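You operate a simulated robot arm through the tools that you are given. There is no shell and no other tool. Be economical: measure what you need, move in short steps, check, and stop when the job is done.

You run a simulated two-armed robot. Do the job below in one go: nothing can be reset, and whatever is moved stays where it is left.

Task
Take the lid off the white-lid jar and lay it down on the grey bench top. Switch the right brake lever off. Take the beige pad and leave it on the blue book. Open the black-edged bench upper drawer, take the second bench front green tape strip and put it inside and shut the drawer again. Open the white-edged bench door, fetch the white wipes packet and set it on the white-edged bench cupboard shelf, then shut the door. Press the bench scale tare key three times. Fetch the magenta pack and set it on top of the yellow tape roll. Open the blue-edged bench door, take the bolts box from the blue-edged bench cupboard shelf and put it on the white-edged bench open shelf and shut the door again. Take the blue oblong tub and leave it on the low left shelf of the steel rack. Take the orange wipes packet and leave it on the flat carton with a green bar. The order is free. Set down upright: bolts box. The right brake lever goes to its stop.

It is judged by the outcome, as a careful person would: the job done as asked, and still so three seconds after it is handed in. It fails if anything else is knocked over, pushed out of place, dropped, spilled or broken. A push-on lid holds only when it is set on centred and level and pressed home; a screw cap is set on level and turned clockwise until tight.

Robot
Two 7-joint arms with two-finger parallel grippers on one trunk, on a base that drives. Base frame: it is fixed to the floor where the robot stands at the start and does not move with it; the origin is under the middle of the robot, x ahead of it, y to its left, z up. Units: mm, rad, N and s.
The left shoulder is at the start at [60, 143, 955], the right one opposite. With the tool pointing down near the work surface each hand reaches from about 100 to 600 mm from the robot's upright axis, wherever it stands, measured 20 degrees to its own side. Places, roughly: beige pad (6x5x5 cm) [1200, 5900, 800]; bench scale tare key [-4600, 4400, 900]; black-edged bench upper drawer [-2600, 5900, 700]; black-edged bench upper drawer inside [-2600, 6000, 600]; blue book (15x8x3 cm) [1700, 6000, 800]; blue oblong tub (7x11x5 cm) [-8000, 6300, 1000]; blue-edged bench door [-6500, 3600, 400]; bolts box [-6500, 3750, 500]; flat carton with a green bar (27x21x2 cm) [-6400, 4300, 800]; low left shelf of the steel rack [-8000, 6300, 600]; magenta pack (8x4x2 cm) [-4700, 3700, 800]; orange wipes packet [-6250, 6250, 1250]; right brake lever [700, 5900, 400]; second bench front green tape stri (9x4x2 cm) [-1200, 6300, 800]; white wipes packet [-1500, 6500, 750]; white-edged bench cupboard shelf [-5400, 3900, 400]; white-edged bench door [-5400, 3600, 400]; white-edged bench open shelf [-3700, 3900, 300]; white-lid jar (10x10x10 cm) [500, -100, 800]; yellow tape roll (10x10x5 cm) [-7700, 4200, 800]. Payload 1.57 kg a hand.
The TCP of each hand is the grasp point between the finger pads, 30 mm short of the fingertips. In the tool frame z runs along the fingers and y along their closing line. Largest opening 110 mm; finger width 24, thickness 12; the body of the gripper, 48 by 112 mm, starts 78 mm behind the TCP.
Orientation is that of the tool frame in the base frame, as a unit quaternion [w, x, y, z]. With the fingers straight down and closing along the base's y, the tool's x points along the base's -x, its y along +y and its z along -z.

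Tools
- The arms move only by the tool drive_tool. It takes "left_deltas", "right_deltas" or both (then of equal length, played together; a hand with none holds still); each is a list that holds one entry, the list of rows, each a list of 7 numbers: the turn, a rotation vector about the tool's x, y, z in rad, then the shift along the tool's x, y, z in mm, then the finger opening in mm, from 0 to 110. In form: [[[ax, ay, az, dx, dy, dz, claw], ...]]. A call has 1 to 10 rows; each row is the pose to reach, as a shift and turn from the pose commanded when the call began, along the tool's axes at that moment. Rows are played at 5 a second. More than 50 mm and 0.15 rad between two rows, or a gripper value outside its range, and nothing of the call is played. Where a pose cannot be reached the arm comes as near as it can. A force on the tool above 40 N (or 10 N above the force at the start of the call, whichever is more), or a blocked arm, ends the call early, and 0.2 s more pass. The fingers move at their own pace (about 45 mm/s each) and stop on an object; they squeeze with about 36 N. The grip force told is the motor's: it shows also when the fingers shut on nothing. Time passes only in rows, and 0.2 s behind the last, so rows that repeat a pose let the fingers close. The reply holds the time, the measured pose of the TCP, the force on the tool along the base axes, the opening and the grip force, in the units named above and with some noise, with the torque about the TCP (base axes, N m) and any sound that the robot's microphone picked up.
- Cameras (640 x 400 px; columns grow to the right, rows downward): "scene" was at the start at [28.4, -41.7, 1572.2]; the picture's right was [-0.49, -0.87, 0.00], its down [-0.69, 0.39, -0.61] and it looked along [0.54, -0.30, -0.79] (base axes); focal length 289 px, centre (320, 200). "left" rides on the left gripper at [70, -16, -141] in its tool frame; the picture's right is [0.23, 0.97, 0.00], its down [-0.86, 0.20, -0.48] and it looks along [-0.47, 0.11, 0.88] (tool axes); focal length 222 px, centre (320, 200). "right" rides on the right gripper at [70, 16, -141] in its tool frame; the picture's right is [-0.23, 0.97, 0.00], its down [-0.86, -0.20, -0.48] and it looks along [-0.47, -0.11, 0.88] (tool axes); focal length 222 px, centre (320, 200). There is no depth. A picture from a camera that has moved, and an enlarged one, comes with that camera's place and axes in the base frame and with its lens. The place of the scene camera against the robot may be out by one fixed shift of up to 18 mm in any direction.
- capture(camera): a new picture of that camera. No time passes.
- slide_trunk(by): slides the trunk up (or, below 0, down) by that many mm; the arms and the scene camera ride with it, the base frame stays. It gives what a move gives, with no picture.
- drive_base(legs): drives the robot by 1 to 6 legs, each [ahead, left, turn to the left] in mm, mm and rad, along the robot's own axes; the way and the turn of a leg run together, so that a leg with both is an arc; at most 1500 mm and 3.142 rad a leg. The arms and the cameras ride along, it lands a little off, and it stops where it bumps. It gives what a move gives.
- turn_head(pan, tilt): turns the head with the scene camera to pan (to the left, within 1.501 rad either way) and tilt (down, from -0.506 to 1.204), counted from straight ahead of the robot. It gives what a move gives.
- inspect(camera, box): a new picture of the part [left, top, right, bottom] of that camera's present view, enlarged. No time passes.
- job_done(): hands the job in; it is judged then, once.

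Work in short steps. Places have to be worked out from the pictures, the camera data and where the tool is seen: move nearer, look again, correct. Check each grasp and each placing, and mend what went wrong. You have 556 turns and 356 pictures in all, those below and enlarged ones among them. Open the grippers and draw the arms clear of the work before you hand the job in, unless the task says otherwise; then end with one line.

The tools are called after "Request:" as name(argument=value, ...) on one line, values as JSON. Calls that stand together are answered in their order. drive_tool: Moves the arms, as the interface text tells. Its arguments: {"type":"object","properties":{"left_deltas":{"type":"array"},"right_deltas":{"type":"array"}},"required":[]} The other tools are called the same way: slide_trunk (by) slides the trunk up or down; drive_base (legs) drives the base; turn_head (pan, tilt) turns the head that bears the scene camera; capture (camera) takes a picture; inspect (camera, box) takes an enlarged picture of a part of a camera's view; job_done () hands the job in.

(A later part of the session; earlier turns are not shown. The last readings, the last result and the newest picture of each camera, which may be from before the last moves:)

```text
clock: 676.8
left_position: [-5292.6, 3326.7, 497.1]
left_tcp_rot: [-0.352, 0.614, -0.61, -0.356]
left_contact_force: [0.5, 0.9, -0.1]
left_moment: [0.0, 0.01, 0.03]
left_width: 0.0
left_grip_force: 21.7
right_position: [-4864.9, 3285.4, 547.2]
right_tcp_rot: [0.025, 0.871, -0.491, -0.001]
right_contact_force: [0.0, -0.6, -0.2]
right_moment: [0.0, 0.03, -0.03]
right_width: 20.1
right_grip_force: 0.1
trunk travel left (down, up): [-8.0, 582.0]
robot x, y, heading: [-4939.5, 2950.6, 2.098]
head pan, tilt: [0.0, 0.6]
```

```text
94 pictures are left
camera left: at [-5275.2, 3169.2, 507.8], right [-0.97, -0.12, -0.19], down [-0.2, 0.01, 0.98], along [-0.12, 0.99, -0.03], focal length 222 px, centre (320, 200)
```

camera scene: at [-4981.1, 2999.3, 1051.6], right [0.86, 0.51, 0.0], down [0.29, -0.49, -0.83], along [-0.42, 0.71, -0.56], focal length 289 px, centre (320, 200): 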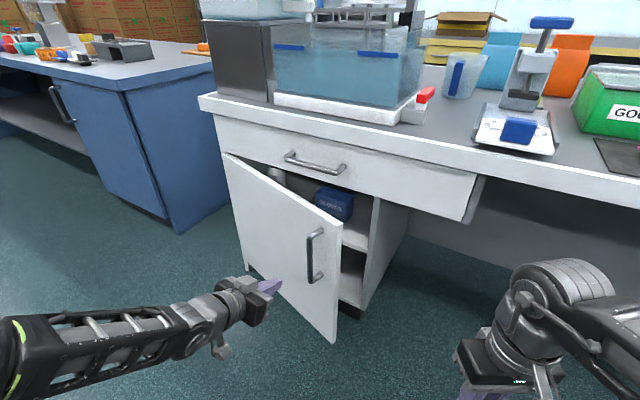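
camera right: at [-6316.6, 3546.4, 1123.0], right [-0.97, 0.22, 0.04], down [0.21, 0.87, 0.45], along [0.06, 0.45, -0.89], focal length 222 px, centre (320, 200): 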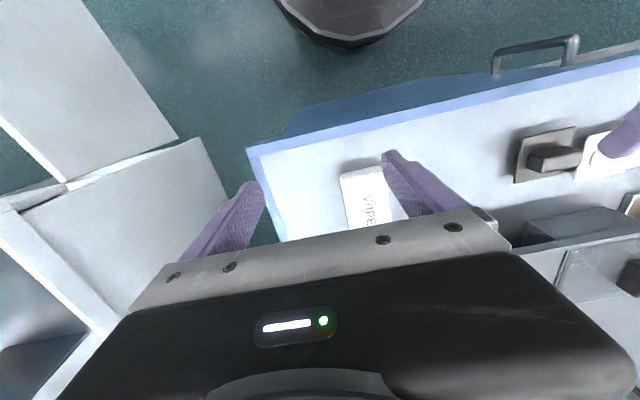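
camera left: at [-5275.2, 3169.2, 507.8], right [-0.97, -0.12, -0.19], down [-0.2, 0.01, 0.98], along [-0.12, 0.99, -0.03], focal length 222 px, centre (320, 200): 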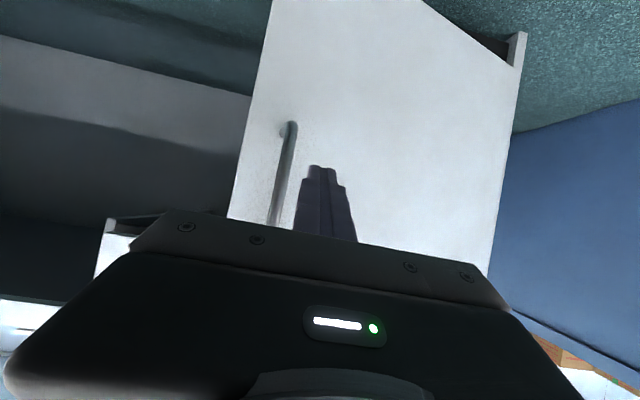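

Nearly closed (~30°). Continuing north to push it shut.

Request:
drive_base(legs=[[74, -99, 0], [50, -45, 0]])

Request:
capture(camera="scene")

Request:
capture(camera="left")

```text
clock: 678.7
left_position: [-5231.3, 3505.3, 498.3]
left_tcp_rot: [-0.351, 0.615, -0.61, -0.356]
left_contact_force: [0.2, -1.1, -1.0]
left_moment: [0.01, 0.0, -0.04]
left_width: 0.0
left_grip_force: 21.1
right_position: [-4803.1, 3463.8, 547.4]
right_tcp_rot: [0.024, 0.871, -0.491, -0.002]
right_contact_force: [0.8, 0.6, 0.2]
right_moment: [-0.03, -0.01, 0.03]
right_width: 20.3
right_grip_force: 0.0
trunk travel left (down, up): [-8.0, 582.0]
robot x, y, heading: [-4882.1, 3129.7, 2.099]
head pan, tilt: [0.0, 0.6]
```

```text
93 pictures are left
camera scene: at [-4919.7, 3178.0, 1051.6], right [0.86, 0.5, 0.0], down [0.28, -0.49, -0.83], along [-0.42, 0.71, -0.56], focal length 289 px, centre (320, 200)
```

scene: 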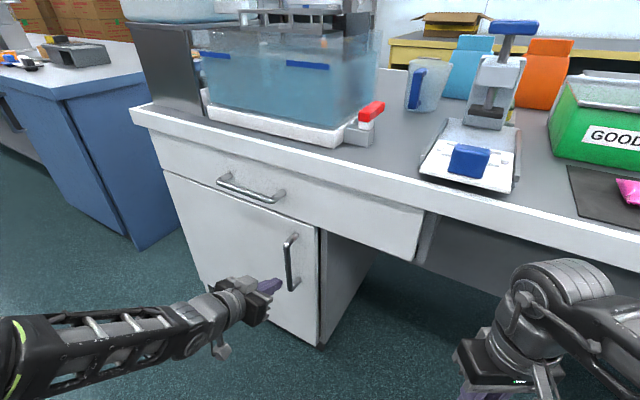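

```text
92 pictures are left
camera left: at [-5213.6, 3348.2, 507.8], right [-0.97, -0.12, -0.19], down [-0.2, 0.01, 0.98], along [-0.12, 0.99, -0.03], focal length 222 px, centre (320, 200)
```

left: 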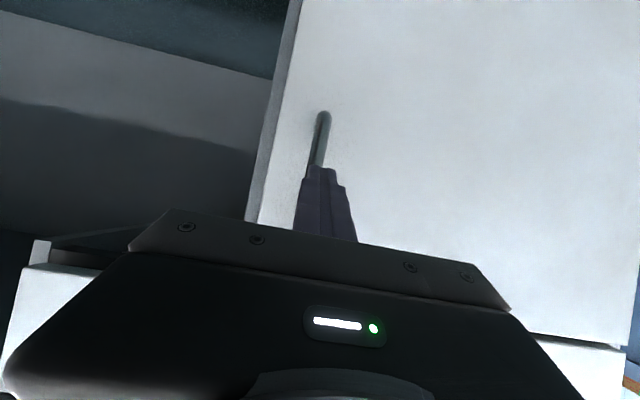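

Looks shut; pressing gently on the bar to confirm it's home.

Request:
drive_tool(left_deltas=[[[0, 0, 0, -8, 0, 14, 0], [0, 0, 0, -15, 0, 26, 0], [0, 0, 0, -20, 0, 34.6, 0], [0, 0, 0, -25, 0, 43, 0], [0, 0, 0, -30, 0, 52, 0]]])

Request:
inspect(camera="scene", box=[130, 110, 450, 350])

```text
clock: 679.3
left_position: [-5231.1, 3529.8, 495.6]
left_tcp_rot: [-0.348, 0.617, -0.61, -0.355]
left_contact_force: [0.1, -9.3, 1.9]
left_moment: [0.06, 0.0, -0.02]
left_width: 0.2
left_grip_force: 21.9
right_position: [-4803.0, 3463.6, 547.0]
right_tcp_rot: [0.024, 0.871, -0.491, -0.002]
right_contact_force: [0.1, -0.8, -0.3]
right_moment: [0.01, 0.02, -0.02]
right_width: 20.0
right_grip_force: 0.1
trunk travel left (down, up): [-8.0, 582.0]
robot x, y, heading: [-4882.0, 3129.4, 2.097]
head pan, tilt: [0.0, 0.6]
stopped in row 2 (left hand): the force on the tool passed its limit at 54 N (the readings are from after the stop); the commanded pose is now the measured one
```

```text
1.67 times, centred on (290, 230) of scene
camera zoom: at [-4919.6, 3177.0, 1051.7], right [0.86, 0.51, 0.0], down [0.29, -0.49, -0.83], along [-0.42, 0.71, -0.56], focal length 482 px, centre (370, 150)
```

zoom: 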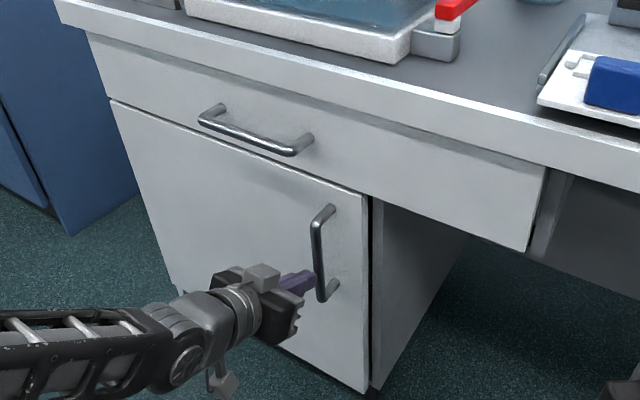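

The white-edged door is firmly shut (54 N). Next the blue-edged cupboard: backing off, squaring up north, re-yawing the hand, and driving west.

Request:
drive_base(legs=[[-410, 237, 0], [0, 0, -0.526], [0, 1500, 0], [0, 240, 0]])

Request:
drive_tool(left_deltas=[[[-0.115, 0, -0.066, 0, 0, 0, 60], [-0.23, 0, -0.133, 0, 0, 0, 60], [-0.345, 0, -0.2, 0, 0, 0, 60], [-0.45, 0, -0.26, 0, 0, 0, 60]]])

Request:
turn_head(pan=0.0, tilt=0.5)

Request:
capture(camera="scene")

Request:
capture(camera="left")

```text
clock: 691.9
left_position: [-6714.4, 3150.3, 496.1]
left_tcp_rot: [0.427, -0.442, 0.747, 0.255]
left_contact_force: [0.2, 0.0, 1.1]
left_moment: [0.0, -0.04, 0.01]
left_width: 0.0
left_grip_force: 21.2
right_position: [-6373.5, 2883.9, 547.6]
right_tcp_rot: [0.023, 0.717, -0.696, -0.008]
right_contact_force: [0.4, 0.2, 0.1]
right_moment: [0.0, -0.02, 0.03]
right_width: 20.1
right_grip_force: 0.1
trunk travel left (down, up): [-8.0, 582.0]
robot x, y, heading: [-6606.6, 2634.1, 1.588]
head pan, tilt: [0.0, 0.6]
```

```text
clock: 692.9
left_position: [-6714.8, 3151.0, 495.7]
left_tcp_rot: [-0.347, 0.617, -0.608, -0.358]
left_contact_force: [0.2, -0.7, 0.2]
left_moment: [-0.01, 0.03, 0.02]
left_width: 59.9
left_grip_force: 0.1
right_position: [-6373.5, 2883.6, 547.3]
right_tcp_rot: [0.023, 0.718, -0.696, -0.008]
right_contact_force: [-0.8, -0.4, -0.7]
right_moment: [0.0, 0.0, 0.03]
right_width: 19.9
right_grip_force: 0.1
trunk travel left (down, up): [-8.0, 582.0]
robot x, y, heading: [-6606.4, 2634.8, 1.583]
head pan, tilt: [0.0, 0.6]
```

```text
clock: 693.6
left_position: [-6714.5, 3150.8, 494.8]
left_tcp_rot: [-0.348, 0.617, -0.608, -0.358]
left_contact_force: [0.4, -0.4, -0.4]
left_moment: [-0.04, 0.03, 0.03]
left_width: 59.8
left_grip_force: 0.0
right_position: [-6373.8, 2882.6, 547.6]
right_tcp_rot: [0.024, 0.718, -0.696, -0.008]
right_contact_force: [0.0, 0.4, 0.6]
right_moment: [0.03, -0.01, 0.02]
right_width: 20.3
right_grip_force: 0.0
trunk travel left (down, up): [-8.0, 582.0]
robot x, y, heading: [-6606.7, 2634.3, 1.585]
head pan, tilt: [0.0, 0.499]
```

```text
90 pictures are left
camera scene: at [-6614.8, 2689.4, 1060.7], right [1.0, 0.02, 0.0], down [0.01, -0.48, -0.88], along [-0.01, 0.88, -0.48], focal length 289 px, centre (320, 200)
```

scene: 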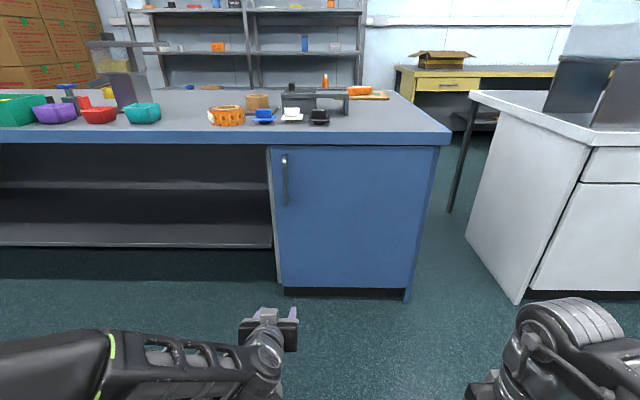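

```text
89 pictures are left
camera left: at [-6696.3, 2993.2, 505.7], right [-0.97, -0.13, -0.19], down [-0.19, 0.01, 0.98], along [-0.12, 0.99, -0.04], focal length 222 px, centre (320, 200)
```

left: 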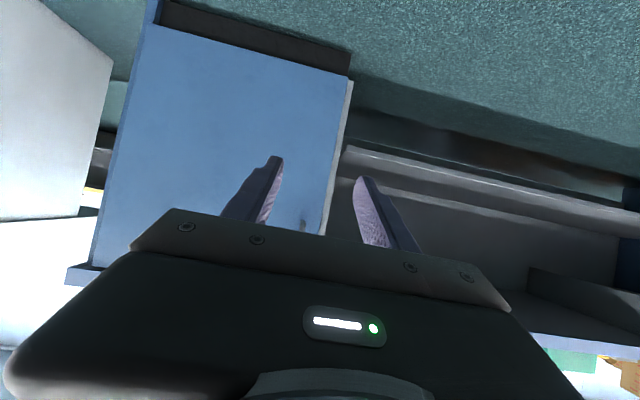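

Blue door: handle ≈(-6737, ~3560), z 560–745, hinge on the right at x≈-6270. Raising the trunk to handle height and approaching.

Request:
slide_trunk(by=150)

Request:
drive_base(legs=[[270, 22, -0.012]])

Request:
capture(camera="left")

```text
clock: 695.4
left_position: [-6714.4, 3150.1, 643.9]
left_tcp_rot: [-0.347, 0.617, -0.609, -0.358]
left_contact_force: [-0.8, 0.0, -0.5]
left_moment: [-0.02, -0.02, -0.01]
left_width: 59.9
left_grip_force: 0.2
right_position: [-6373.1, 2882.1, 697.0]
right_tcp_rot: [0.023, 0.718, -0.695, -0.008]
right_contact_force: [0.9, -0.3, -0.5]
right_moment: [0.01, -0.02, 0.01]
right_width: 20.1
right_grip_force: 0.0
trunk travel left (down, up): [-158.0, 432.0]
robot x, y, heading: [-6609.2, 2634.9, 1.585]
head pan, tilt: [0.0, 0.499]
```

```text
clock: 697.3
left_position: [-6736.3, 3421.7, 646.1]
left_tcp_rot: [-0.349, 0.614, -0.611, -0.356]
left_contact_force: [-0.3, 0.2, -0.4]
left_moment: [0.04, -0.02, 0.0]
left_width: 59.6
left_grip_force: 0.1
right_position: [-6397.2, 3151.9, 696.6]
right_tcp_rot: [0.023, 0.715, -0.699, -0.008]
right_contact_force: [-0.1, -0.1, 0.1]
right_moment: [0.03, 0.02, -0.02]
right_width: 20.1
right_grip_force: 0.0
trunk travel left (down, up): [-158.0, 432.0]
robot x, y, heading: [-6632.5, 2905.6, 1.574]
head pan, tilt: [0.0, 0.499]
```

```text
88 pictures are left
camera left: at [-6718.4, 3264.5, 655.8], right [-0.97, -0.12, -0.19], down [-0.19, 0.02, 0.98], along [-0.12, 0.99, -0.04], focal length 222 px, centre (320, 200)
```

left: 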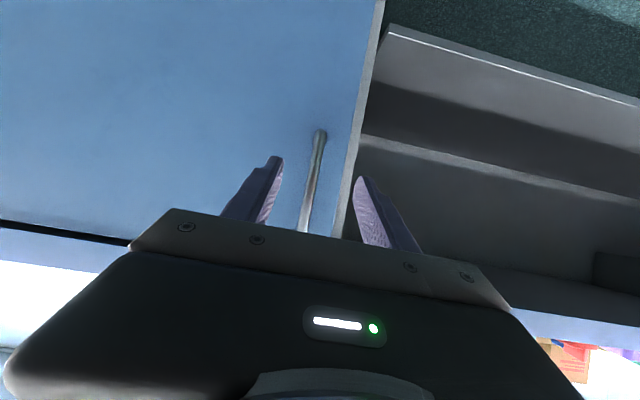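

Bar at (-6737, 3562). Advancing 122 mm and closing on it.

Request:
drive_tool(left_deltas=[[[0, 0, 0, -20, 0, 35, 60], [0, 0, 0, -40, 0, 70, 60], [0, 0, 0, -61, 0, 106, 60], [0, 0, 0, -61, 0, 106, 30], [0, 0, 0, -61, 0, 106, 5], [0, 0, 0, -61, 0, 106, 0], [0, 0, 0, -61, 0, 106, 0]]])

Request:
capture(camera="left")

```text
clock: 698.9
left_position: [-6736.9, 3545.1, 646.0]
left_tcp_rot: [-0.349, 0.615, -0.611, -0.356]
left_contact_force: [-4.0, -0.9, 0.6]
left_moment: [0.1, -0.11, 0.18]
left_width: 15.7
left_grip_force: 23.2
right_position: [-6397.5, 3150.7, 697.5]
right_tcp_rot: [0.022, 0.714, -0.699, -0.008]
right_contact_force: [-0.4, 0.1, 0.6]
right_moment: [0.01, 0.0, 0.03]
right_width: 20.0
right_grip_force: 0.0
trunk travel left (down, up): [-158.0, 432.0]
robot x, y, heading: [-6634.4, 2904.3, 1.58]
head pan, tilt: [0.0, 0.499]
```

```text
87 pictures are left
camera left: at [-6719.8, 3386.3, 656.6], right [-0.97, -0.12, -0.19], down [-0.19, 0.02, 0.98], along [-0.12, 0.99, -0.04], focal length 222 px, centre (320, 200)
```

left: 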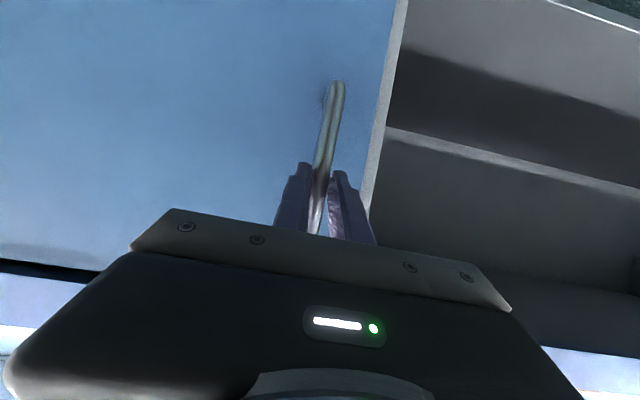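

Gripped. Opening along the mirrored arc, first two legs.

Request:
drive_base(legs=[[-97, -16, 0], [-92, -36, 0]])

Request:
drive_base(legs=[[-82, -54, 0], [-70, -70, 0], [-53, -83, 0]])

Request:
capture(camera="scene")

```text
clock: 700.8
left_position: [-6681.7, 3353.1, 646.3]
left_tcp_rot: [-0.35, 0.613, -0.613, -0.354]
left_contact_force: [0.7, 0.5, -1.6]
left_moment: [0.16, -0.06, -0.09]
left_width: 16.0
left_grip_force: 31.5
right_position: [-6343.9, 2960.9, 697.5]
right_tcp_rot: [0.023, 0.715, -0.699, -0.007]
right_contact_force: [0.2, 0.0, 0.6]
right_moment: [-0.04, 0.01, 0.02]
right_width: 20.0
right_grip_force: 0.0
trunk travel left (down, up): [-158.0, 432.0]
robot x, y, heading: [-6575.9, 2711.0, 1.585]
head pan, tilt: [0.0, 0.499]
```

```text
clock: 703.4
left_position: [-6477.4, 3153.2, 646.6]
left_tcp_rot: [-0.349, 0.614, -0.612, -0.355]
left_contact_force: [-10.5, -21.5, -2.1]
left_moment: [-0.39, -0.37, 0.27]
left_width: 15.8
left_grip_force: 31.1
right_position: [-6137.9, 2761.2, 697.0]
right_tcp_rot: [0.023, 0.716, -0.698, -0.008]
right_contact_force: [0.1, 0.3, 0.0]
right_moment: [0.0, -0.01, -0.01]
right_width: 20.2
right_grip_force: 0.1
trunk travel left (down, up): [-158.0, 432.0]
robot x, y, heading: [-6370.4, 2515.0, 1.581]
head pan, tilt: [0.0, 0.499]
```

```text
86 pictures are left
camera scene: at [-6381.2, 2569.1, 1210.7], right [1.0, 0.01, 0.0], down [0.01, -0.48, -0.88], along [-0.01, 0.88, -0.48], focal length 289 px, centre (320, 200)
```

scene: 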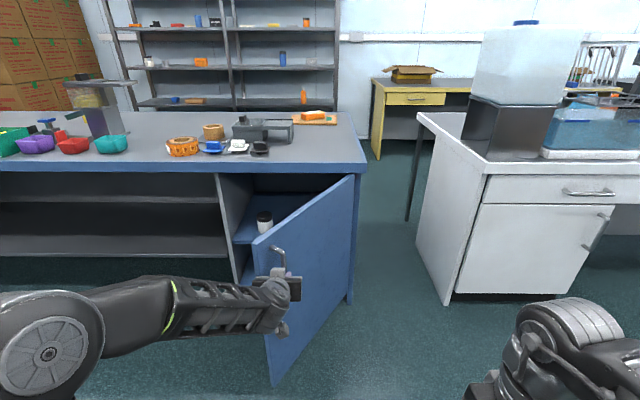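

Opening well (~60°). Continuing to ~90°.

Request:
drive_base(legs=[[-28, -93, 0], [-8, -98, 0]])

Request:
capture(camera="scene")

```text
clock: 705.2
left_position: [-6282.7, 3118.7, 645.1]
left_tcp_rot: [-0.35, 0.614, -0.613, -0.355]
left_contact_force: [-1.0, -17.5, -1.9]
left_moment: [-0.23, -0.7, 0.0]
left_width: 16.2
left_grip_force: 31.7
right_position: [-5945.0, 2726.8, 698.5]
right_tcp_rot: [0.023, 0.715, -0.699, -0.008]
right_contact_force: [0.5, -0.5, 0.2]
right_moment: [0.01, -0.02, 0.02]
right_width: 20.1
right_grip_force: 0.2
trunk travel left (down, up): [-158.0, 432.0]
robot x, y, heading: [-6179.5, 2477.1, 1.573]
head pan, tilt: [0.0, 0.499]
```

```text
85 pictures are left
camera scene: at [-6187.6, 2534.7, 1210.8], right [1.0, 0.01, 0.0], down [0.0, -0.48, -0.88], along [-0.01, 0.88, -0.48], focal length 289 px, centre (320, 200)
```

scene: 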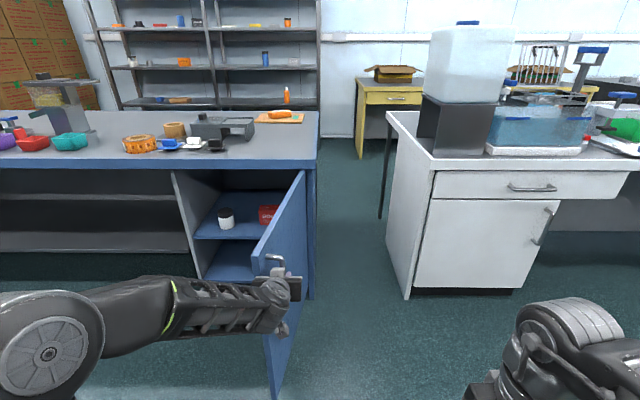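

Nearly 90°. I'll swing it further (toward ~115°) to make room for the robot body.

Request:
drive_base(legs=[[8, -100, 0], [30, -100, 0]])

Request:
capture(camera="scene")

```text
clock: 706.8
left_position: [-6176.0, 3127.2, 645.8]
left_tcp_rot: [-0.35, 0.616, -0.611, -0.354]
left_contact_force: [1.1, -12.9, 6.8]
left_moment: [0.34, -0.16, 0.79]
left_width: 16.0
left_grip_force: 31.4
right_position: [-5836.3, 2736.5, 698.0]
right_tcp_rot: [0.022, 0.716, -0.698, -0.008]
right_contact_force: [-0.2, 0.1, 0.1]
right_moment: [-0.04, -0.01, 0.05]
right_width: 20.1
right_grip_force: 0.0
trunk travel left (down, up): [-158.0, 432.0]
robot x, y, heading: [-6072.1, 2489.7, 1.583]
head pan, tilt: [0.0, 0.499]
stopped in leg 2: the force on the tool passed its limit at 51 N (the readings are from after the stop); the commanded pose is now the measured one
```

```text
84 pictures are left
camera scene: at [-6079.3, 2544.6, 1210.8], right [1.0, 0.01, 0.0], down [0.0, -0.48, -0.88], along [-0.01, 0.88, -0.48], focal length 289 px, centre (320, 200)
```

scene: 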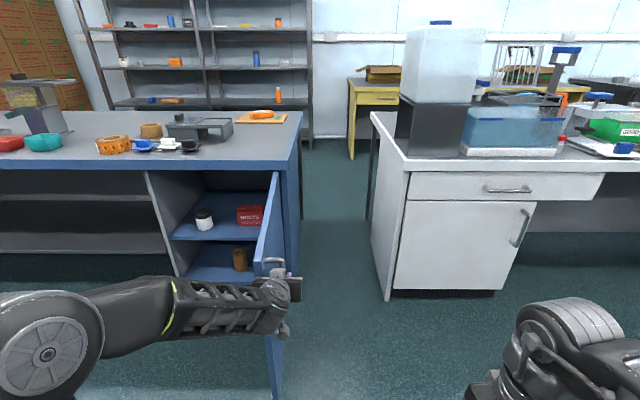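

Door at its stop (~100°). Releasing, backing off and zooming into the cupboard.

Request:
drive_tool(left_deltas=[[[0, 0, 0, 0, 0, 0, 40], [0, 0, 0, 0, 0, 0, 70], [0, 0, 0, 0, 0, 0, 70]]])

Request:
drive_base(legs=[[-130, 0, 0], [0, 330, 0]])

Request:
inspect(camera="scene", box=[200, 150, 360, 290])

```text
clock: 707.5
left_position: [-6176.3, 3126.7, 643.5]
left_tcp_rot: [-0.347, 0.617, -0.611, -0.354]
left_contact_force: [0.9, -15.3, 3.6]
left_moment: [0.62, -0.13, 0.83]
left_width: 62.8
left_grip_force: 0.2
right_position: [-5835.9, 2736.6, 697.0]
right_tcp_rot: [0.022, 0.716, -0.698, -0.008]
right_contact_force: [0.2, 0.6, 0.4]
right_moment: [-0.01, -0.03, -0.01]
right_width: 19.9
right_grip_force: 0.1
trunk travel left (down, up): [-158.0, 432.0]
robot x, y, heading: [-6069.3, 2489.5, 1.58]
head pan, tilt: [0.0, 0.499]
```

```text
clock: 710.6
left_position: [-6502.0, 2996.0, 644.1]
left_tcp_rot: [-0.348, 0.615, -0.614, -0.352]
left_contact_force: [-0.1, 0.3, -0.8]
left_moment: [0.02, 0.02, -0.02]
left_width: 69.9
left_grip_force: 0.1
right_position: [-6165.2, 2605.3, 696.6]
right_tcp_rot: [0.023, 0.714, -0.699, -0.008]
right_contact_force: [0.0, 0.9, -0.2]
right_moment: [-0.01, 0.01, -0.02]
right_width: 19.9
right_grip_force: 0.1
trunk travel left (down, up): [-158.0, 432.0]
robot x, y, heading: [-6398.2, 2361.2, 1.58]
head pan, tilt: [0.0, 0.499]
```

```text
2.86 times, centred on (280, 220) of scene
camera zoom: at [-6407.4, 2414.8, 1210.7], right [1.0, 0.01, 0.0], down [0.0, -0.48, -0.88], along [-0.01, 0.88, -0.48], focal length 826 px, centre (434, 143)
```

zoom: 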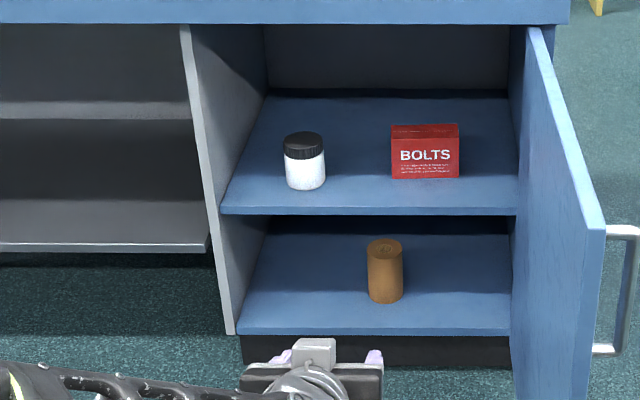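

The BOLTS box is ~121 mm wide facing me — too wide to grip as it stands. Plan: press both spread fingertips of the right hand on its top and twist it ~55°, then grip it across its thickness. First folding the left hand back to pointing down.

Request:
drive_tool(left_deltas=[[[0, 0.13, 0, 10, 0, -27, 60], [0, 0.26, 0, 20, 0, -54, 60], [0, 0.39, 0, 30, 0, -82, 60], [0, 0.52, 0, 40, 0, -110, 60], [0, 0.65, 0, 50, 0, -137, 60], [0, 0.78, 0, 60, 0, -164, 60], [0, 0.91, 0, 70, 0, -192, 60], [0, 1.047, 0, 80, 0, -219, 60]]], right_deltas=[[[0, -0.13, 0, -10, 0, 0, 60], [0, -0.26, 0, -20, 0, 0, 60], [0, -0.39, 0, -35, 0, 0, 60], [0, -0.52, 0, -50, 0, 0, 60], [0, -0.65, 0, -70, 0, 0, 60], [0, -0.78, 0, -90, 0, 0, 60], [0, -0.91, 0, -110, 0, 0, 60], [0, -1.047, 0, -130, 0, 0, 60]]])

Request:
capture(camera="right")

```text
clock: 712.4
left_position: [-6501.7, 2766.7, 684.7]
left_tcp_rot: [0.005, 0.709, -0.705, 0.003]
left_contact_force: [-0.6, 0.9, 0.1]
left_moment: [0.0, -0.01, 0.03]
left_width: 59.9
left_grip_force: 0.2
right_position: [-6145.6, 2797.1, 760.3]
right_tcp_rot: [0.328, -0.616, 0.617, 0.363]
right_contact_force: [0.4, 0.3, 0.2]
right_moment: [-0.04, -0.03, 0.03]
right_width: 59.9
right_grip_force: 0.0
right hand out of reach, approached as far as the arm can: row 4, 5, 6, 7, 8
trunk travel left (down, up): [-158.0, 432.0]
robot x, y, heading: [-6398.7, 2358.4, 1.578]
head pan, tilt: [0.0, 0.499]
```

```text
82 pictures are left
camera right: at [-6157.7, 2639.7, 775.5], right [-0.97, 0.1, 0.24], down [0.24, 0.04, 0.97], along [0.08, 0.99, -0.06], focal length 222 px, centre (320, 200)
```

right: 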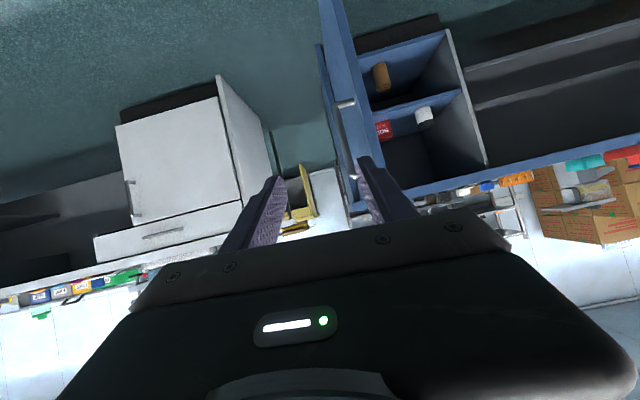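

Right hand is pitched properly. Driving to (-6590, 2900) with the cupboard ahead.

Request:
drive_base(legs=[[0, 192, 0], [540, 0, 0]])

Request:
drive_tool(right_deltas=[[[0, 0, 0.0, 35, 25, 20, 60], [0.0, 0, 0.02, 70, 50, 40, 60], [0, 0, 0.04, 105, 75, 60, 60], [0, 0, 0.04, 130, 100, 80, 60]]])

Request:
capture(camera="right")

Request:
capture(camera="scene")

```text
clock: 716.7
left_position: [-6694.5, 3305.2, 686.5]
left_tcp_rot: [0.005, 0.707, -0.707, 0.001]
left_contact_force: [0.8, 0.9, 0.8]
left_moment: [-0.02, 0.02, -0.03]
left_width: 59.8
left_grip_force: 0.1
right_position: [-6338.4, 3331.9, 760.0]
right_tcp_rot: [0.329, -0.614, 0.619, 0.362]
right_contact_force: [-0.5, -0.8, 0.8]
right_moment: [0.01, -0.01, 0.02]
right_width: 60.1
right_grip_force: 0.1
trunk travel left (down, up): [-158.0, 432.0]
robot x, y, heading: [-6595.5, 2894.7, 1.571]
head pan, tilt: [0.0, 0.499]
```

```text
clock: 717.7
left_position: [-6693.5, 3306.6, 684.3]
left_tcp_rot: [0.005, 0.708, -0.706, 0.002]
left_contact_force: [-0.6, 0.1, -0.4]
left_moment: [-0.02, 0.02, 0.05]
left_width: 59.9
left_grip_force: 0.1
right_position: [-6466.5, 3406.6, 635.5]
right_tcp_rot: [0.322, -0.601, 0.632, 0.369]
right_contact_force: [-0.4, 0.0, -0.1]
right_moment: [0.05, -0.03, 0.0]
right_width: 59.8
right_grip_force: 0.1
right hand out of reach, approached as far as the arm can: row 1, 2, 3, 4
trunk travel left (down, up): [-158.0, 432.0]
robot x, y, heading: [-6594.3, 2898.6, 1.566]
head pan, tilt: [0.0, 0.499]
```

```text
81 pictures are left
camera right: at [-6481.8, 3248.8, 651.8], right [-0.96, 0.12, 0.27], down [0.28, 0.04, 0.96], along [0.11, 0.99, -0.07], focal length 222 px, centre (320, 200)
```

right: 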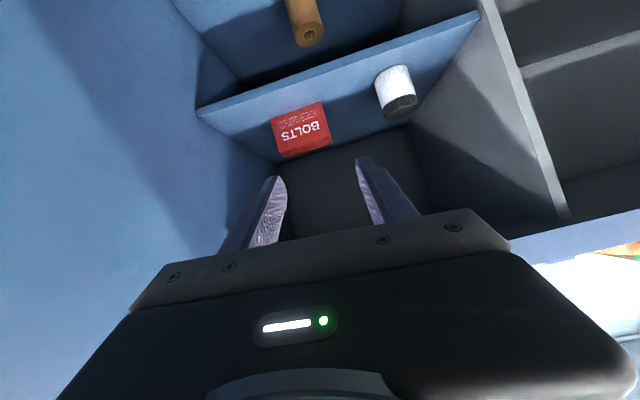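

```text
80 pictures are left
camera scene: at [-6603.0, 2952.8, 1210.6], right [1.0, 0.0, 0.0], down [0.0, -0.48, -0.88], along [0.0, 0.88, -0.48], focal length 289 px, centre (320, 200)
```

scene: 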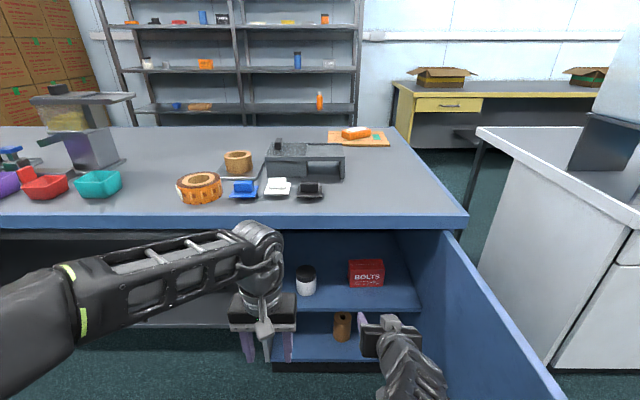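

Correcting the small roll and moving 150 mm closer to triangulate the box with the hand camera.

Request:
drive_tool(right_deltas=[[[0, 0, -0.05, 0, 0, 0, 60], [0, 0, -0.093, 0, 0, 0, 60]]])

Request:
capture(camera="right")

Request:
drive_base(legs=[[150, 0, 0]])

Request:
capture(camera="right")

```text
clock: 718.3
left_position: [-6693.3, 3304.5, 684.6]
left_tcp_rot: [0.004, 0.708, -0.707, 0.001]
left_contact_force: [0.7, -0.1, 0.3]
left_moment: [0.0, 0.0, 0.0]
left_width: 60.1
left_grip_force: 0.0
right_position: [-6464.5, 3406.1, 635.8]
right_tcp_rot: [-0.338, 0.63, -0.603, -0.354]
right_contact_force: [-1.1, 0.1, -0.5]
right_moment: [0.01, 0.01, 0.0]
right_width: 60.1
right_grip_force: 0.1
trunk travel left (down, up): [-158.0, 432.0]
robot x, y, heading: [-6598.0, 2896.6, 1.57]
head pan, tilt: [0.0, 0.499]
```

```text
79 pictures are left
camera right: at [-6475.0, 3248.0, 649.8], right [-0.98, 0.07, 0.19], down [0.2, 0.05, 0.98], along [0.06, 1.0, -0.06], focal length 222 px, centre (320, 200)
```

right: 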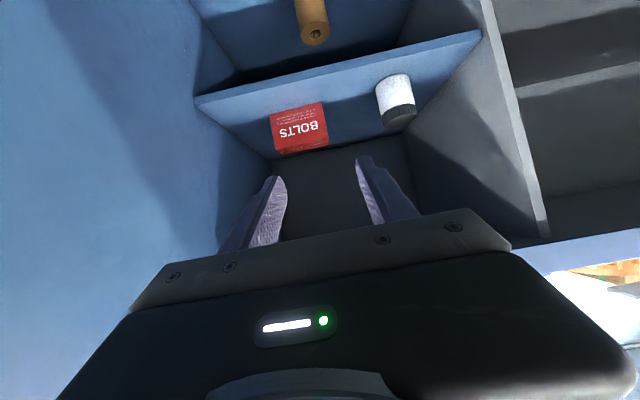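

```text
clock: 719.7
left_position: [-6696.7, 3454.6, 685.1]
left_tcp_rot: [0.004, 0.709, -0.705, 0.002]
left_contact_force: [-0.7, 0.2, 0.0]
left_moment: [0.02, -0.01, -0.01]
left_width: 60.0
left_grip_force: 0.2
right_position: [-6467.1, 3557.1, 635.8]
right_tcp_rot: [-0.339, 0.631, -0.602, -0.353]
right_contact_force: [0.5, -0.6, -0.3]
right_moment: [0.01, -0.01, 0.01]
right_width: 59.8
right_grip_force: 0.1
trunk travel left (down, up): [-158.0, 432.0]
robot x, y, heading: [-6596.5, 3044.3, 1.573]
head pan, tilt: [0.0, 0.499]
```

```text
78 pictures are left
camera right: at [-6476.6, 3399.3, 649.9], right [-0.98, 0.07, 0.19], down [0.2, 0.05, 0.98], along [0.06, 1.0, -0.06], focal length 222 px, centre (320, 200)
```

right: 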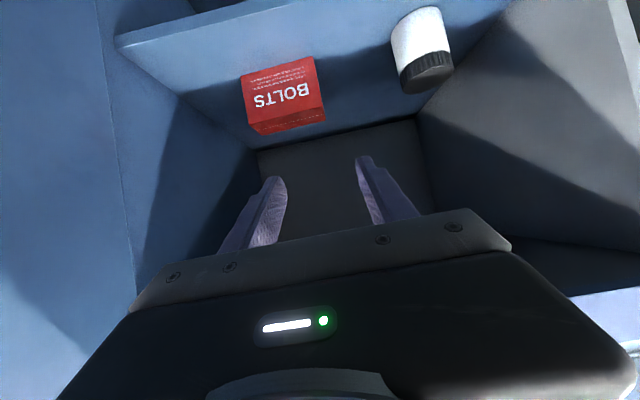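

Box measured: front y≈3730, depth ~60, x -6492…-6374, bottom ≈411, top ≈491. Retracting the left hand, moving 110 mm nearer, and bringing the right fingertips above the box's top.

Request:
drive_tool(left_deltas=[[[0, 0, 0, 40, 0, 0, 60], [0, 0, 0, 80, 0, 0, 60], [0, 0, 0, 120, 0, 10, 60]]])

Request:
drive_base(legs=[[105, 0, 0]])

Request:
drive_tool(right_deltas=[[[0, 0, 0, 10, -12, 30, 60], [0, 0, 0, 25, -24, 65, 60], [0, 0, 0, 45, -34, 105, 60]]])

Request:
capture(camera="right")

Request:
turn_head(pan=-0.2, tilt=0.6)

Request:
capture(camera="scene")

```text
clock: 720.5
left_position: [-6695.5, 3334.1, 677.4]
left_tcp_rot: [0.005, 0.709, -0.705, 0.002]
left_contact_force: [0.4, 0.4, 0.1]
left_moment: [-0.03, -0.01, -0.03]
left_width: 60.2
left_grip_force: 0.1
right_position: [-6467.1, 3556.8, 635.1]
right_tcp_rot: [-0.337, 0.632, -0.601, -0.354]
right_contact_force: [-1.0, 0.1, -0.5]
right_moment: [0.04, 0.02, 0.01]
right_width: 60.1
right_grip_force: 0.1
trunk travel left (down, up): [-158.0, 432.0]
robot x, y, heading: [-6593.8, 3049.3, 1.581]
head pan, tilt: [0.0, 0.499]
```

```text
clock: 721.6
left_position: [-6697.5, 3438.4, 677.1]
left_tcp_rot: [0.004, 0.709, -0.706, 0.002]
left_contact_force: [1.1, -0.6, 0.4]
left_moment: [0.0, 0.01, 0.0]
left_width: 60.2
left_grip_force: 0.2
right_position: [-6468.2, 3660.5, 635.2]
right_tcp_rot: [-0.338, 0.631, -0.602, -0.353]
right_contact_force: [0.4, 0.4, -1.2]
right_moment: [-0.03, -0.05, -0.01]
right_width: 59.9
right_grip_force: 0.0
trunk travel left (down, up): [-158.0, 432.0]
robot x, y, heading: [-6597.6, 3154.3, 1.576]
head pan, tilt: [0.0, 0.499]
```

```text
clock: 722.3
left_position: [-6703.4, 3442.5, 674.8]
left_tcp_rot: [0.006, 0.709, -0.705, -0.004]
left_contact_force: [-1.5, 0.2, -0.1]
left_moment: [-0.04, -0.22, -0.13]
left_width: 60.4
left_grip_force: 0.2
right_position: [-6444.6, 3712.2, 572.2]
right_tcp_rot: [-0.337, 0.629, -0.602, -0.358]
right_contact_force: [0.5, 0.3, 0.4]
right_moment: [0.0, 0.01, 0.02]
right_width: 60.1
right_grip_force: 0.1
trunk travel left (down, up): [-158.0, 432.0]
robot x, y, heading: [-6594.9, 3149.2, 1.572]
head pan, tilt: [0.0, 0.499]
stopped in row 3 (left hand): the force on the tool passed its limit at 111 N (the readings are from after the stop); the commanded pose is now the measured one
```

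```text
77 pictures are left
camera right: at [-6454.4, 3554.0, 585.8], right [-0.98, 0.07, 0.2], down [0.2, 0.04, 0.98], along [0.06, 1.0, -0.05], focal length 222 px, centre (320, 200)
```

right: 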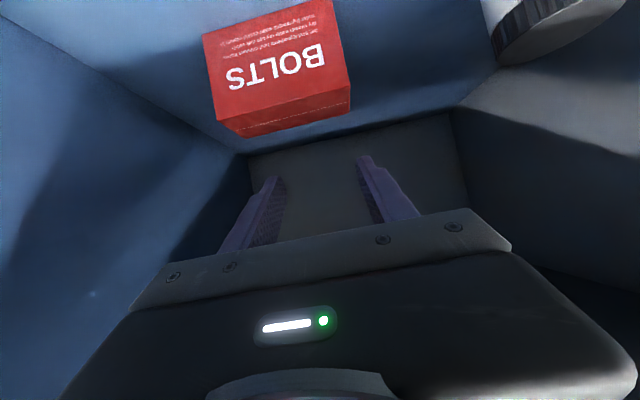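

```text
clock: 723.1
left_position: [-6704.3, 3442.2, 674.2]
left_tcp_rot: [0.008, 0.71, -0.704, -0.003]
left_contact_force: [-0.5, 1.3, -0.9]
left_moment: [-0.02, -0.08, -0.07]
left_width: 60.0
left_grip_force: 0.2
right_position: [-6445.4, 3711.4, 572.9]
right_tcp_rot: [-0.338, 0.628, -0.602, -0.357]
right_contact_force: [0.4, -0.4, 0.1]
right_moment: [0.01, -0.03, 0.0]
right_width: 60.1
right_grip_force: 0.1
trunk travel left (down, up): [-158.0, 432.0]
robot x, y, heading: [-6597.7, 3152.2, 1.571]
head pan, tilt: [-0.201, 0.6]
```

```text
76 pictures are left
camera scene: at [-6586.6, 3202.0, 1201.7], right [0.98, -0.19, 0.0], down [-0.11, -0.55, -0.83], along [0.16, 0.81, -0.56], focal length 289 px, centre (320, 200)
```

scene: 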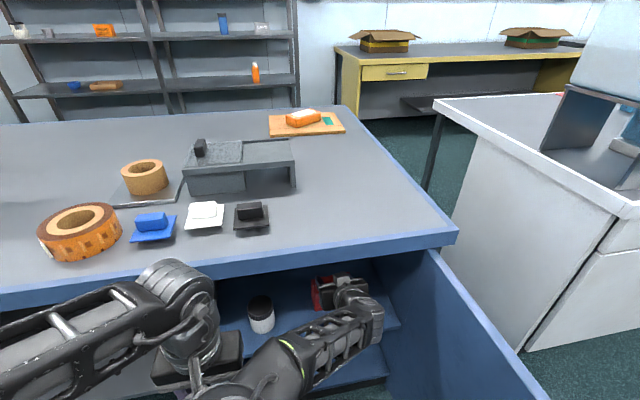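

The two arms brushed each other (left hand stopped the move). Moving the left hand 110 mm further left, clear of the right forearm.

Request:
drive_tool(left_deltas=[[[0, 0, 0, 0, 35, 0, 60], [0, 0, 0, 0, 75, 0, 60], [0, 0, 0, 0, 115, -10, 60]]])

Request:
drive_tool(right_deltas=[[[0, 0, 0, 2, -8, 14, 60], [0, 0, 0, 12, -15, 30, 60], [0, 0, 0, 22, -15, 47, 60]]])

Request:
capture(camera="right")

```text
clock: 723.9
left_position: [-6820.6, 3441.5, 684.8]
left_tcp_rot: [0.007, 0.71, -0.704, -0.003]
left_contact_force: [-0.8, 0.6, -0.3]
left_moment: [0.0, 0.0, -0.03]
left_width: 60.0
left_grip_force: 0.1
right_position: [-6445.4, 3711.1, 571.8]
right_tcp_rot: [-0.338, 0.629, -0.602, -0.357]
right_contact_force: [-0.2, -0.3, 0.3]
right_moment: [-0.02, 0.01, 0.0]
right_width: 60.1
right_grip_force: 0.1
trunk travel left (down, up): [-158.0, 432.0]
robot x, y, heading: [-6597.0, 3150.8, 1.576]
head pan, tilt: [-0.201, 0.6]
```

```text
clock: 724.7
left_position: [-6820.2, 3441.8, 684.2]
left_tcp_rot: [0.007, 0.71, -0.704, -0.004]
left_contact_force: [0.2, 0.2, 0.1]
left_moment: [0.04, 0.02, 0.0]
left_width: 60.1
left_grip_force: 0.1
right_position: [-6430.8, 3741.0, 529.1]
right_tcp_rot: [-0.338, 0.629, -0.601, -0.358]
right_contact_force: [-0.1, 0.3, -0.3]
right_moment: [0.02, -0.02, -0.01]
right_width: 59.8
right_grip_force: 0.2
trunk travel left (down, up): [-158.0, 432.0]
robot x, y, heading: [-6595.2, 3147.9, 1.575]
head pan, tilt: [-0.201, 0.6]
```

```text
75 pictures are left
camera right: at [-6439.9, 3583.9, 542.1], right [-0.98, 0.07, 0.2], down [0.2, 0.04, 0.98], along [0.06, 1.0, -0.06], focal length 222 px, centre (320, 200)
```

right: 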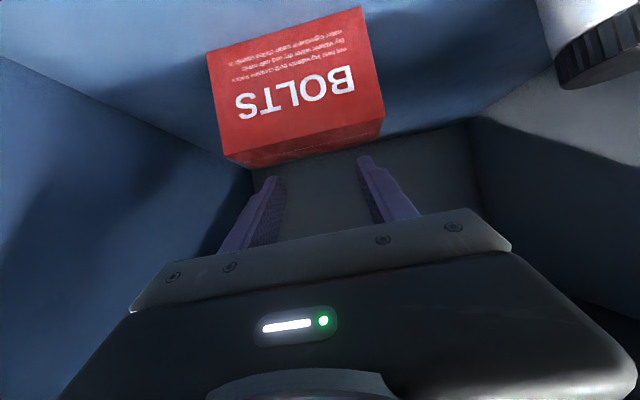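

Fingertips are over the box's top. Lowering to press lightly.

Request:
drive_tool(right_deltas=[[[0, 0, 0, 7, -4, 4, 60], [0, 0, 0, 11, -4, 6.5, 60], [0, 0, 0, 14, -4, 8, 60], [0, 0, 0, 17, -4, 10, 60], [0, 0, 0, 19.5, -4, 11.3, 60]]])

```text
clock: 725.9
left_position: [-6820.3, 3441.2, 685.4]
left_tcp_rot: [0.007, 0.71, -0.704, -0.005]
left_contact_force: [0.0, 0.5, 0.2]
left_moment: [0.01, -0.01, 0.01]
left_width: 60.0
left_grip_force: 0.2
right_position: [-6426.8, 3741.1, 510.7]
right_tcp_rot: [-0.339, 0.629, -0.6, -0.36]
right_contact_force: [-0.4, -1.6, 20.3]
right_moment: [0.37, -0.66, -0.18]
right_width: 60.2
right_grip_force: 0.0
trunk travel left (down, up): [-158.0, 432.0]
robot x, y, heading: [-6597.4, 3148.4, 1.572]
head pan, tilt: [-0.201, 0.6]
```

Mostly one fingertip is loaded; rolling the hand slightly so both press.

Request:
drive_tool(right_deltas=[[[0, 0, -0.04, 0, 0, 0, 60], [0, 0, -0.07, 0, 0, 0, 60]]])

```text
clock: 726.5
left_position: [-6820.9, 3440.4, 685.8]
left_tcp_rot: [0.007, 0.71, -0.704, -0.005]
left_contact_force: [0.5, 0.2, 0.0]
left_moment: [-0.06, -0.02, 0.0]
left_width: 60.1
left_grip_force: 0.1
right_position: [-6429.3, 3741.3, 512.2]
right_tcp_rot: [-0.353, 0.647, -0.579, -0.349]
right_contact_force: [-1.6, 6.5, 32.4]
right_moment: [0.77, 1.1, -0.23]
right_width: 59.3
right_grip_force: 0.0
trunk travel left (down, up): [-158.0, 432.0]
robot x, y, heading: [-6595.5, 3152.0, 1.575]
head pan, tilt: [-0.201, 0.6]
```

Overshot; going back half way.

Request:
drive_tool(right_deltas=[[[0, 0, 0.03, -1, 0, -0.5, 60], [0, 0, 0.03, -1, 0, -0.5, 60]]])

```text
clock: 727.1
left_position: [-6819.7, 3439.3, 685.1]
left_tcp_rot: [0.007, 0.71, -0.704, -0.004]
left_contact_force: [-0.2, -0.5, 0.2]
left_moment: [0.03, 0.01, 0.02]
left_width: 60.0
left_grip_force: 0.0
right_position: [-6427.8, 3740.2, 511.3]
right_tcp_rot: [-0.346, 0.64, -0.588, -0.353]
right_contact_force: [-1.5, 5.0, 28.9]
right_moment: [0.61, 1.03, 0.05]
right_width: 60.0
right_grip_force: 0.2
trunk travel left (down, up): [-158.0, 432.0]
robot x, y, heading: [-6596.2, 3147.5, 1.574]
head pan, tilt: [-0.201, 0.6]
```

Request:
drive_tool(right_deltas=[[[0, 0, 0.02, 0, 0, 0, 60], [0, 0, 0.02, 0, 0, 0, 60]]])

```text
clock: 727.7
left_position: [-6819.8, 3440.1, 684.9]
left_tcp_rot: [0.007, 0.711, -0.703, -0.005]
left_contact_force: [0.1, 0.3, 0.4]
left_moment: [-0.02, -0.06, -0.02]
left_width: 59.7
left_grip_force: 0.1
right_position: [-6427.9, 3740.8, 511.0]
right_tcp_rot: [-0.344, 0.633, -0.596, -0.355]
right_contact_force: [0.0, 1.4, 29.7]
right_moment: [0.56, 0.97, 0.01]
right_width: 60.0
right_grip_force: 0.7
trunk travel left (down, up): [-158.0, 432.0]
robot x, y, heading: [-6596.4, 3150.7, 1.574]
head pan, tilt: [-0.201, 0.6]
```

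Request:
drive_tool(right_deltas=[[[0, 0, 0.012, 0, 0, 0, 60], [0, 0, 0.012, 0, 0, 0, 60]]])

```text
clock: 728.3
left_position: [-6820.4, 3440.4, 685.7]
left_tcp_rot: [0.007, 0.71, -0.704, -0.003]
left_contact_force: [0.0, -0.6, -0.2]
left_moment: [-0.03, 0.02, 0.01]
left_width: 60.1
left_grip_force: 0.1
right_position: [-6428.7, 3740.9, 510.9]
right_tcp_rot: [-0.342, 0.63, -0.599, -0.357]
right_contact_force: [-0.2, -5.4, 29.9]
right_moment: [0.48, 0.37, 0.28]
right_width: 60.1
right_grip_force: 0.0
trunk travel left (down, up): [-158.0, 432.0]
robot x, y, heading: [-6599.6, 3150.2, 1.569]
head pan, tilt: [-0.201, 0.6]
```

Both fingertips are now pressing (30 N). Twisting the box counter-clockwise about 50°.

Request:
drive_tool(right_deltas=[[[-0.113, 0, -0.065, -0.7, -2.6, -0.3, 60], [-0.225, 0, -0.13, -1.0, -5.1, 0.2, 60], [-0.338, 0, -0.195, -1.4, -7.6, 1.0, 60], [-0.45, 0, -0.26, -2.0, -9.9, 1.9, 60], [-0.563, 0, -0.325, -2.7, -12.1, 3.2, 60], [-0.675, 0, -0.39, -3.5, -14.1, 4.7, 60], [-0.788, 0, -0.455, -4.4, -15.8, 6.3, 60]]])

Request:
capture(camera="right")

Request:
inspect(camera="scene", box=[220, 240, 420, 380])

```text
clock: 729.9
left_position: [-6820.1, 3441.7, 685.0]
left_tcp_rot: [0.008, 0.71, -0.704, -0.003]
left_contact_force: [0.7, 0.4, -0.3]
left_moment: [-0.01, 0.03, 0.0]
left_width: 60.1
left_grip_force: 0.0
right_position: [-6505.9, 3700.9, 565.6]
right_tcp_rot: [-0.145, 0.83, -0.266, -0.468]
right_contact_force: [-0.3, 0.1, -0.4]
right_moment: [0.02, -0.01, 0.01]
right_width: 60.4
right_grip_force: 0.1
right hand out of reach, approached as far as the arm can: row 4, 5, 6, 7
trunk travel left (down, up): [-158.0, 432.0]
robot x, y, heading: [-6598.5, 3149.3, 1.574]
head pan, tilt: [-0.201, 0.6]
```

```text
74 pictures are left
camera right: at [-6387.7, 3597.9, 579.2], right [-0.66, -0.72, 0.2], down [0.09, 0.19, 0.98], along [-0.75, 0.66, -0.06], focal length 222 px, centre (320, 200)
```

right: 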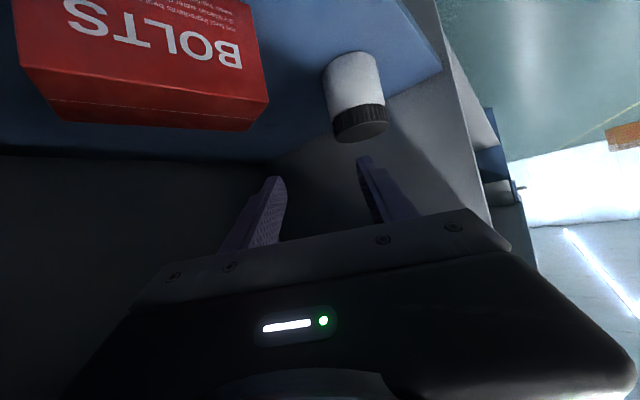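

```text
2.86 times, centred on (320, 310) of scene
camera zoom: at [-6586.6, 3202.0, 1201.6], right [0.98, -0.2, 0.0], down [-0.11, -0.55, -0.83], along [0.16, 0.81, -0.57], focal length 826 px, centre (320, -114)
```

zoom: 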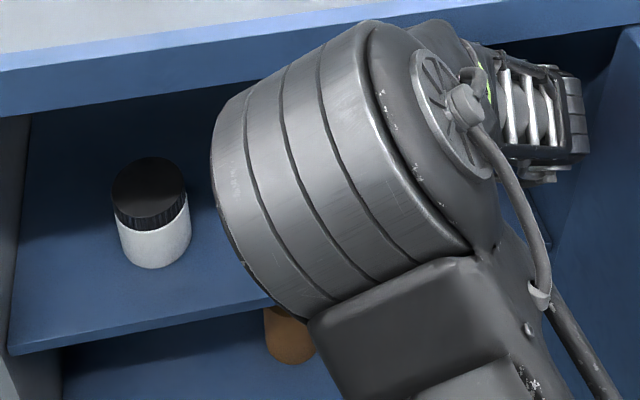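

The twist turned it to ~26° before the wrist ran out of range. I'll swing the hand to the other side (yaw +35°), with less opening, for a second twist.

Request:
drive_tool(right_deltas=[[[0.118, 0, 0.072, 2, -6, -5, 60], [0.236, 0, 0.144, 4, -12, -10, 60], [0.354, 0, 0.216, 6, -18, -12, 50], [0.472, 0, 0.288, 8, -25, -12, 40], [0.59, 0, 0.36, 10, -32, -12, 40], [0.708, 0, 0.432, 12, -39, -12, 40], [0.826, 0, 0.504, 15, -46, -10, 40], [0.944, 0, 0.576, 18, -54, -8, 40], [1.062, 0, 0.648, 21, -61, -5, 40], [1.18, 0, 0.72, 25, -68, 0, 40]]])

Request:
drive_tool(right_deltas=[[[0.1, 0, 0.06, 0, 0, 0, 40]]])

Request:
capture(camera="right")

```text
clock: 732.1
left_position: [-6819.4, 3440.3, 685.4]
left_tcp_rot: [0.008, 0.71, -0.704, -0.004]
left_contact_force: [-0.3, 0.6, 0.0]
left_moment: [-0.02, 0.0, 0.01]
left_width: 60.1
left_grip_force: 0.0
right_position: [-6456.6, 3750.6, 543.9]
right_tcp_rot: [0.403, -0.473, 0.736, 0.269]
right_contact_force: [0.6, 0.0, -0.5]
right_moment: [0.03, 0.03, 0.0]
right_width: 39.5
right_grip_force: 0.1
trunk travel left (down, up): [-158.0, 432.0]
robot x, y, heading: [-6594.7, 3151.7, 1.576]
head pan, tilt: [-0.201, 0.6]
```

```text
clock: 732.5
left_position: [-6820.2, 3441.0, 685.0]
left_tcp_rot: [0.007, 0.711, -0.704, -0.004]
left_contact_force: [0.3, 0.3, -1.6]
left_moment: [0.02, 0.02, -0.04]
left_width: 60.1
left_grip_force: 0.1
right_position: [-6455.8, 3749.6, 544.2]
right_tcp_rot: [0.419, -0.429, 0.763, 0.242]
right_contact_force: [-1.0, 0.7, -0.2]
right_moment: [-0.02, 0.0, 0.0]
right_width: 40.2
right_grip_force: 0.1
trunk travel left (down, up): [-158.0, 432.0]
robot x, y, heading: [-6593.7, 3148.7, 1.58]
head pan, tilt: [-0.201, 0.6]
```

```text
72 pictures are left
camera right: at [-6550.4, 3624.4, 560.3], right [-0.77, 0.6, 0.2], down [0.21, -0.07, 0.98], along [0.6, 0.8, -0.07], focal length 222 px, centre (320, 200)
```

right: 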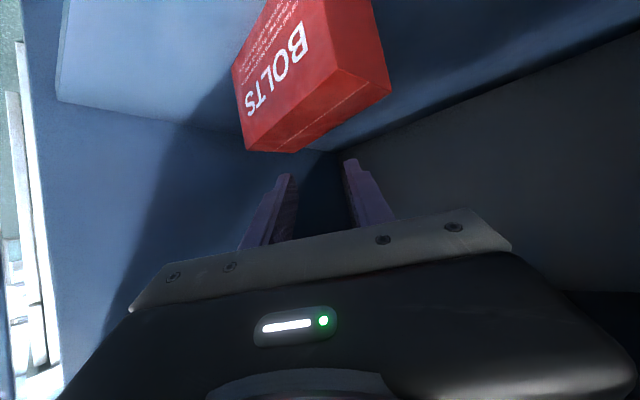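

From this angle the box reads ~13° turned, centre ≈(-6457, 3760). Pressing down again here for the second twist.

Request:
drive_tool(right_deltas=[[[0, 0, -0.014, 14, 3, 8, 40], [0, 0, -0.014, 22, 3, 13, 40], [0, 0, -0.014, 26, 3, 15, 40], [0, 0, -0.014, 29, 3, 16.5, 40], [0, 0, -0.014, 31, 3, 17.5, 40]]])

```text
clock: 733.7
left_position: [-6820.2, 3440.0, 685.1]
left_tcp_rot: [0.007, 0.71, -0.704, -0.003]
left_contact_force: [0.7, 1.7, -0.5]
left_moment: [0.01, 0.03, 0.03]
left_width: 59.9
left_grip_force: 0.0
right_position: [-6459.8, 3751.7, 510.7]
right_tcp_rot: [0.421, -0.435, 0.758, 0.243]
right_contact_force: [-2.7, -2.4, 14.7]
right_moment: [0.12, -0.1, 0.0]
right_width: 39.7
right_grip_force: 0.1
right hand out of reach, approached as far as the arm can: row 2
trunk travel left (down, up): [-158.0, 432.0]
robot x, y, heading: [-6595.7, 3147.7, 1.576]
head pan, tilt: [-0.201, 0.6]
```

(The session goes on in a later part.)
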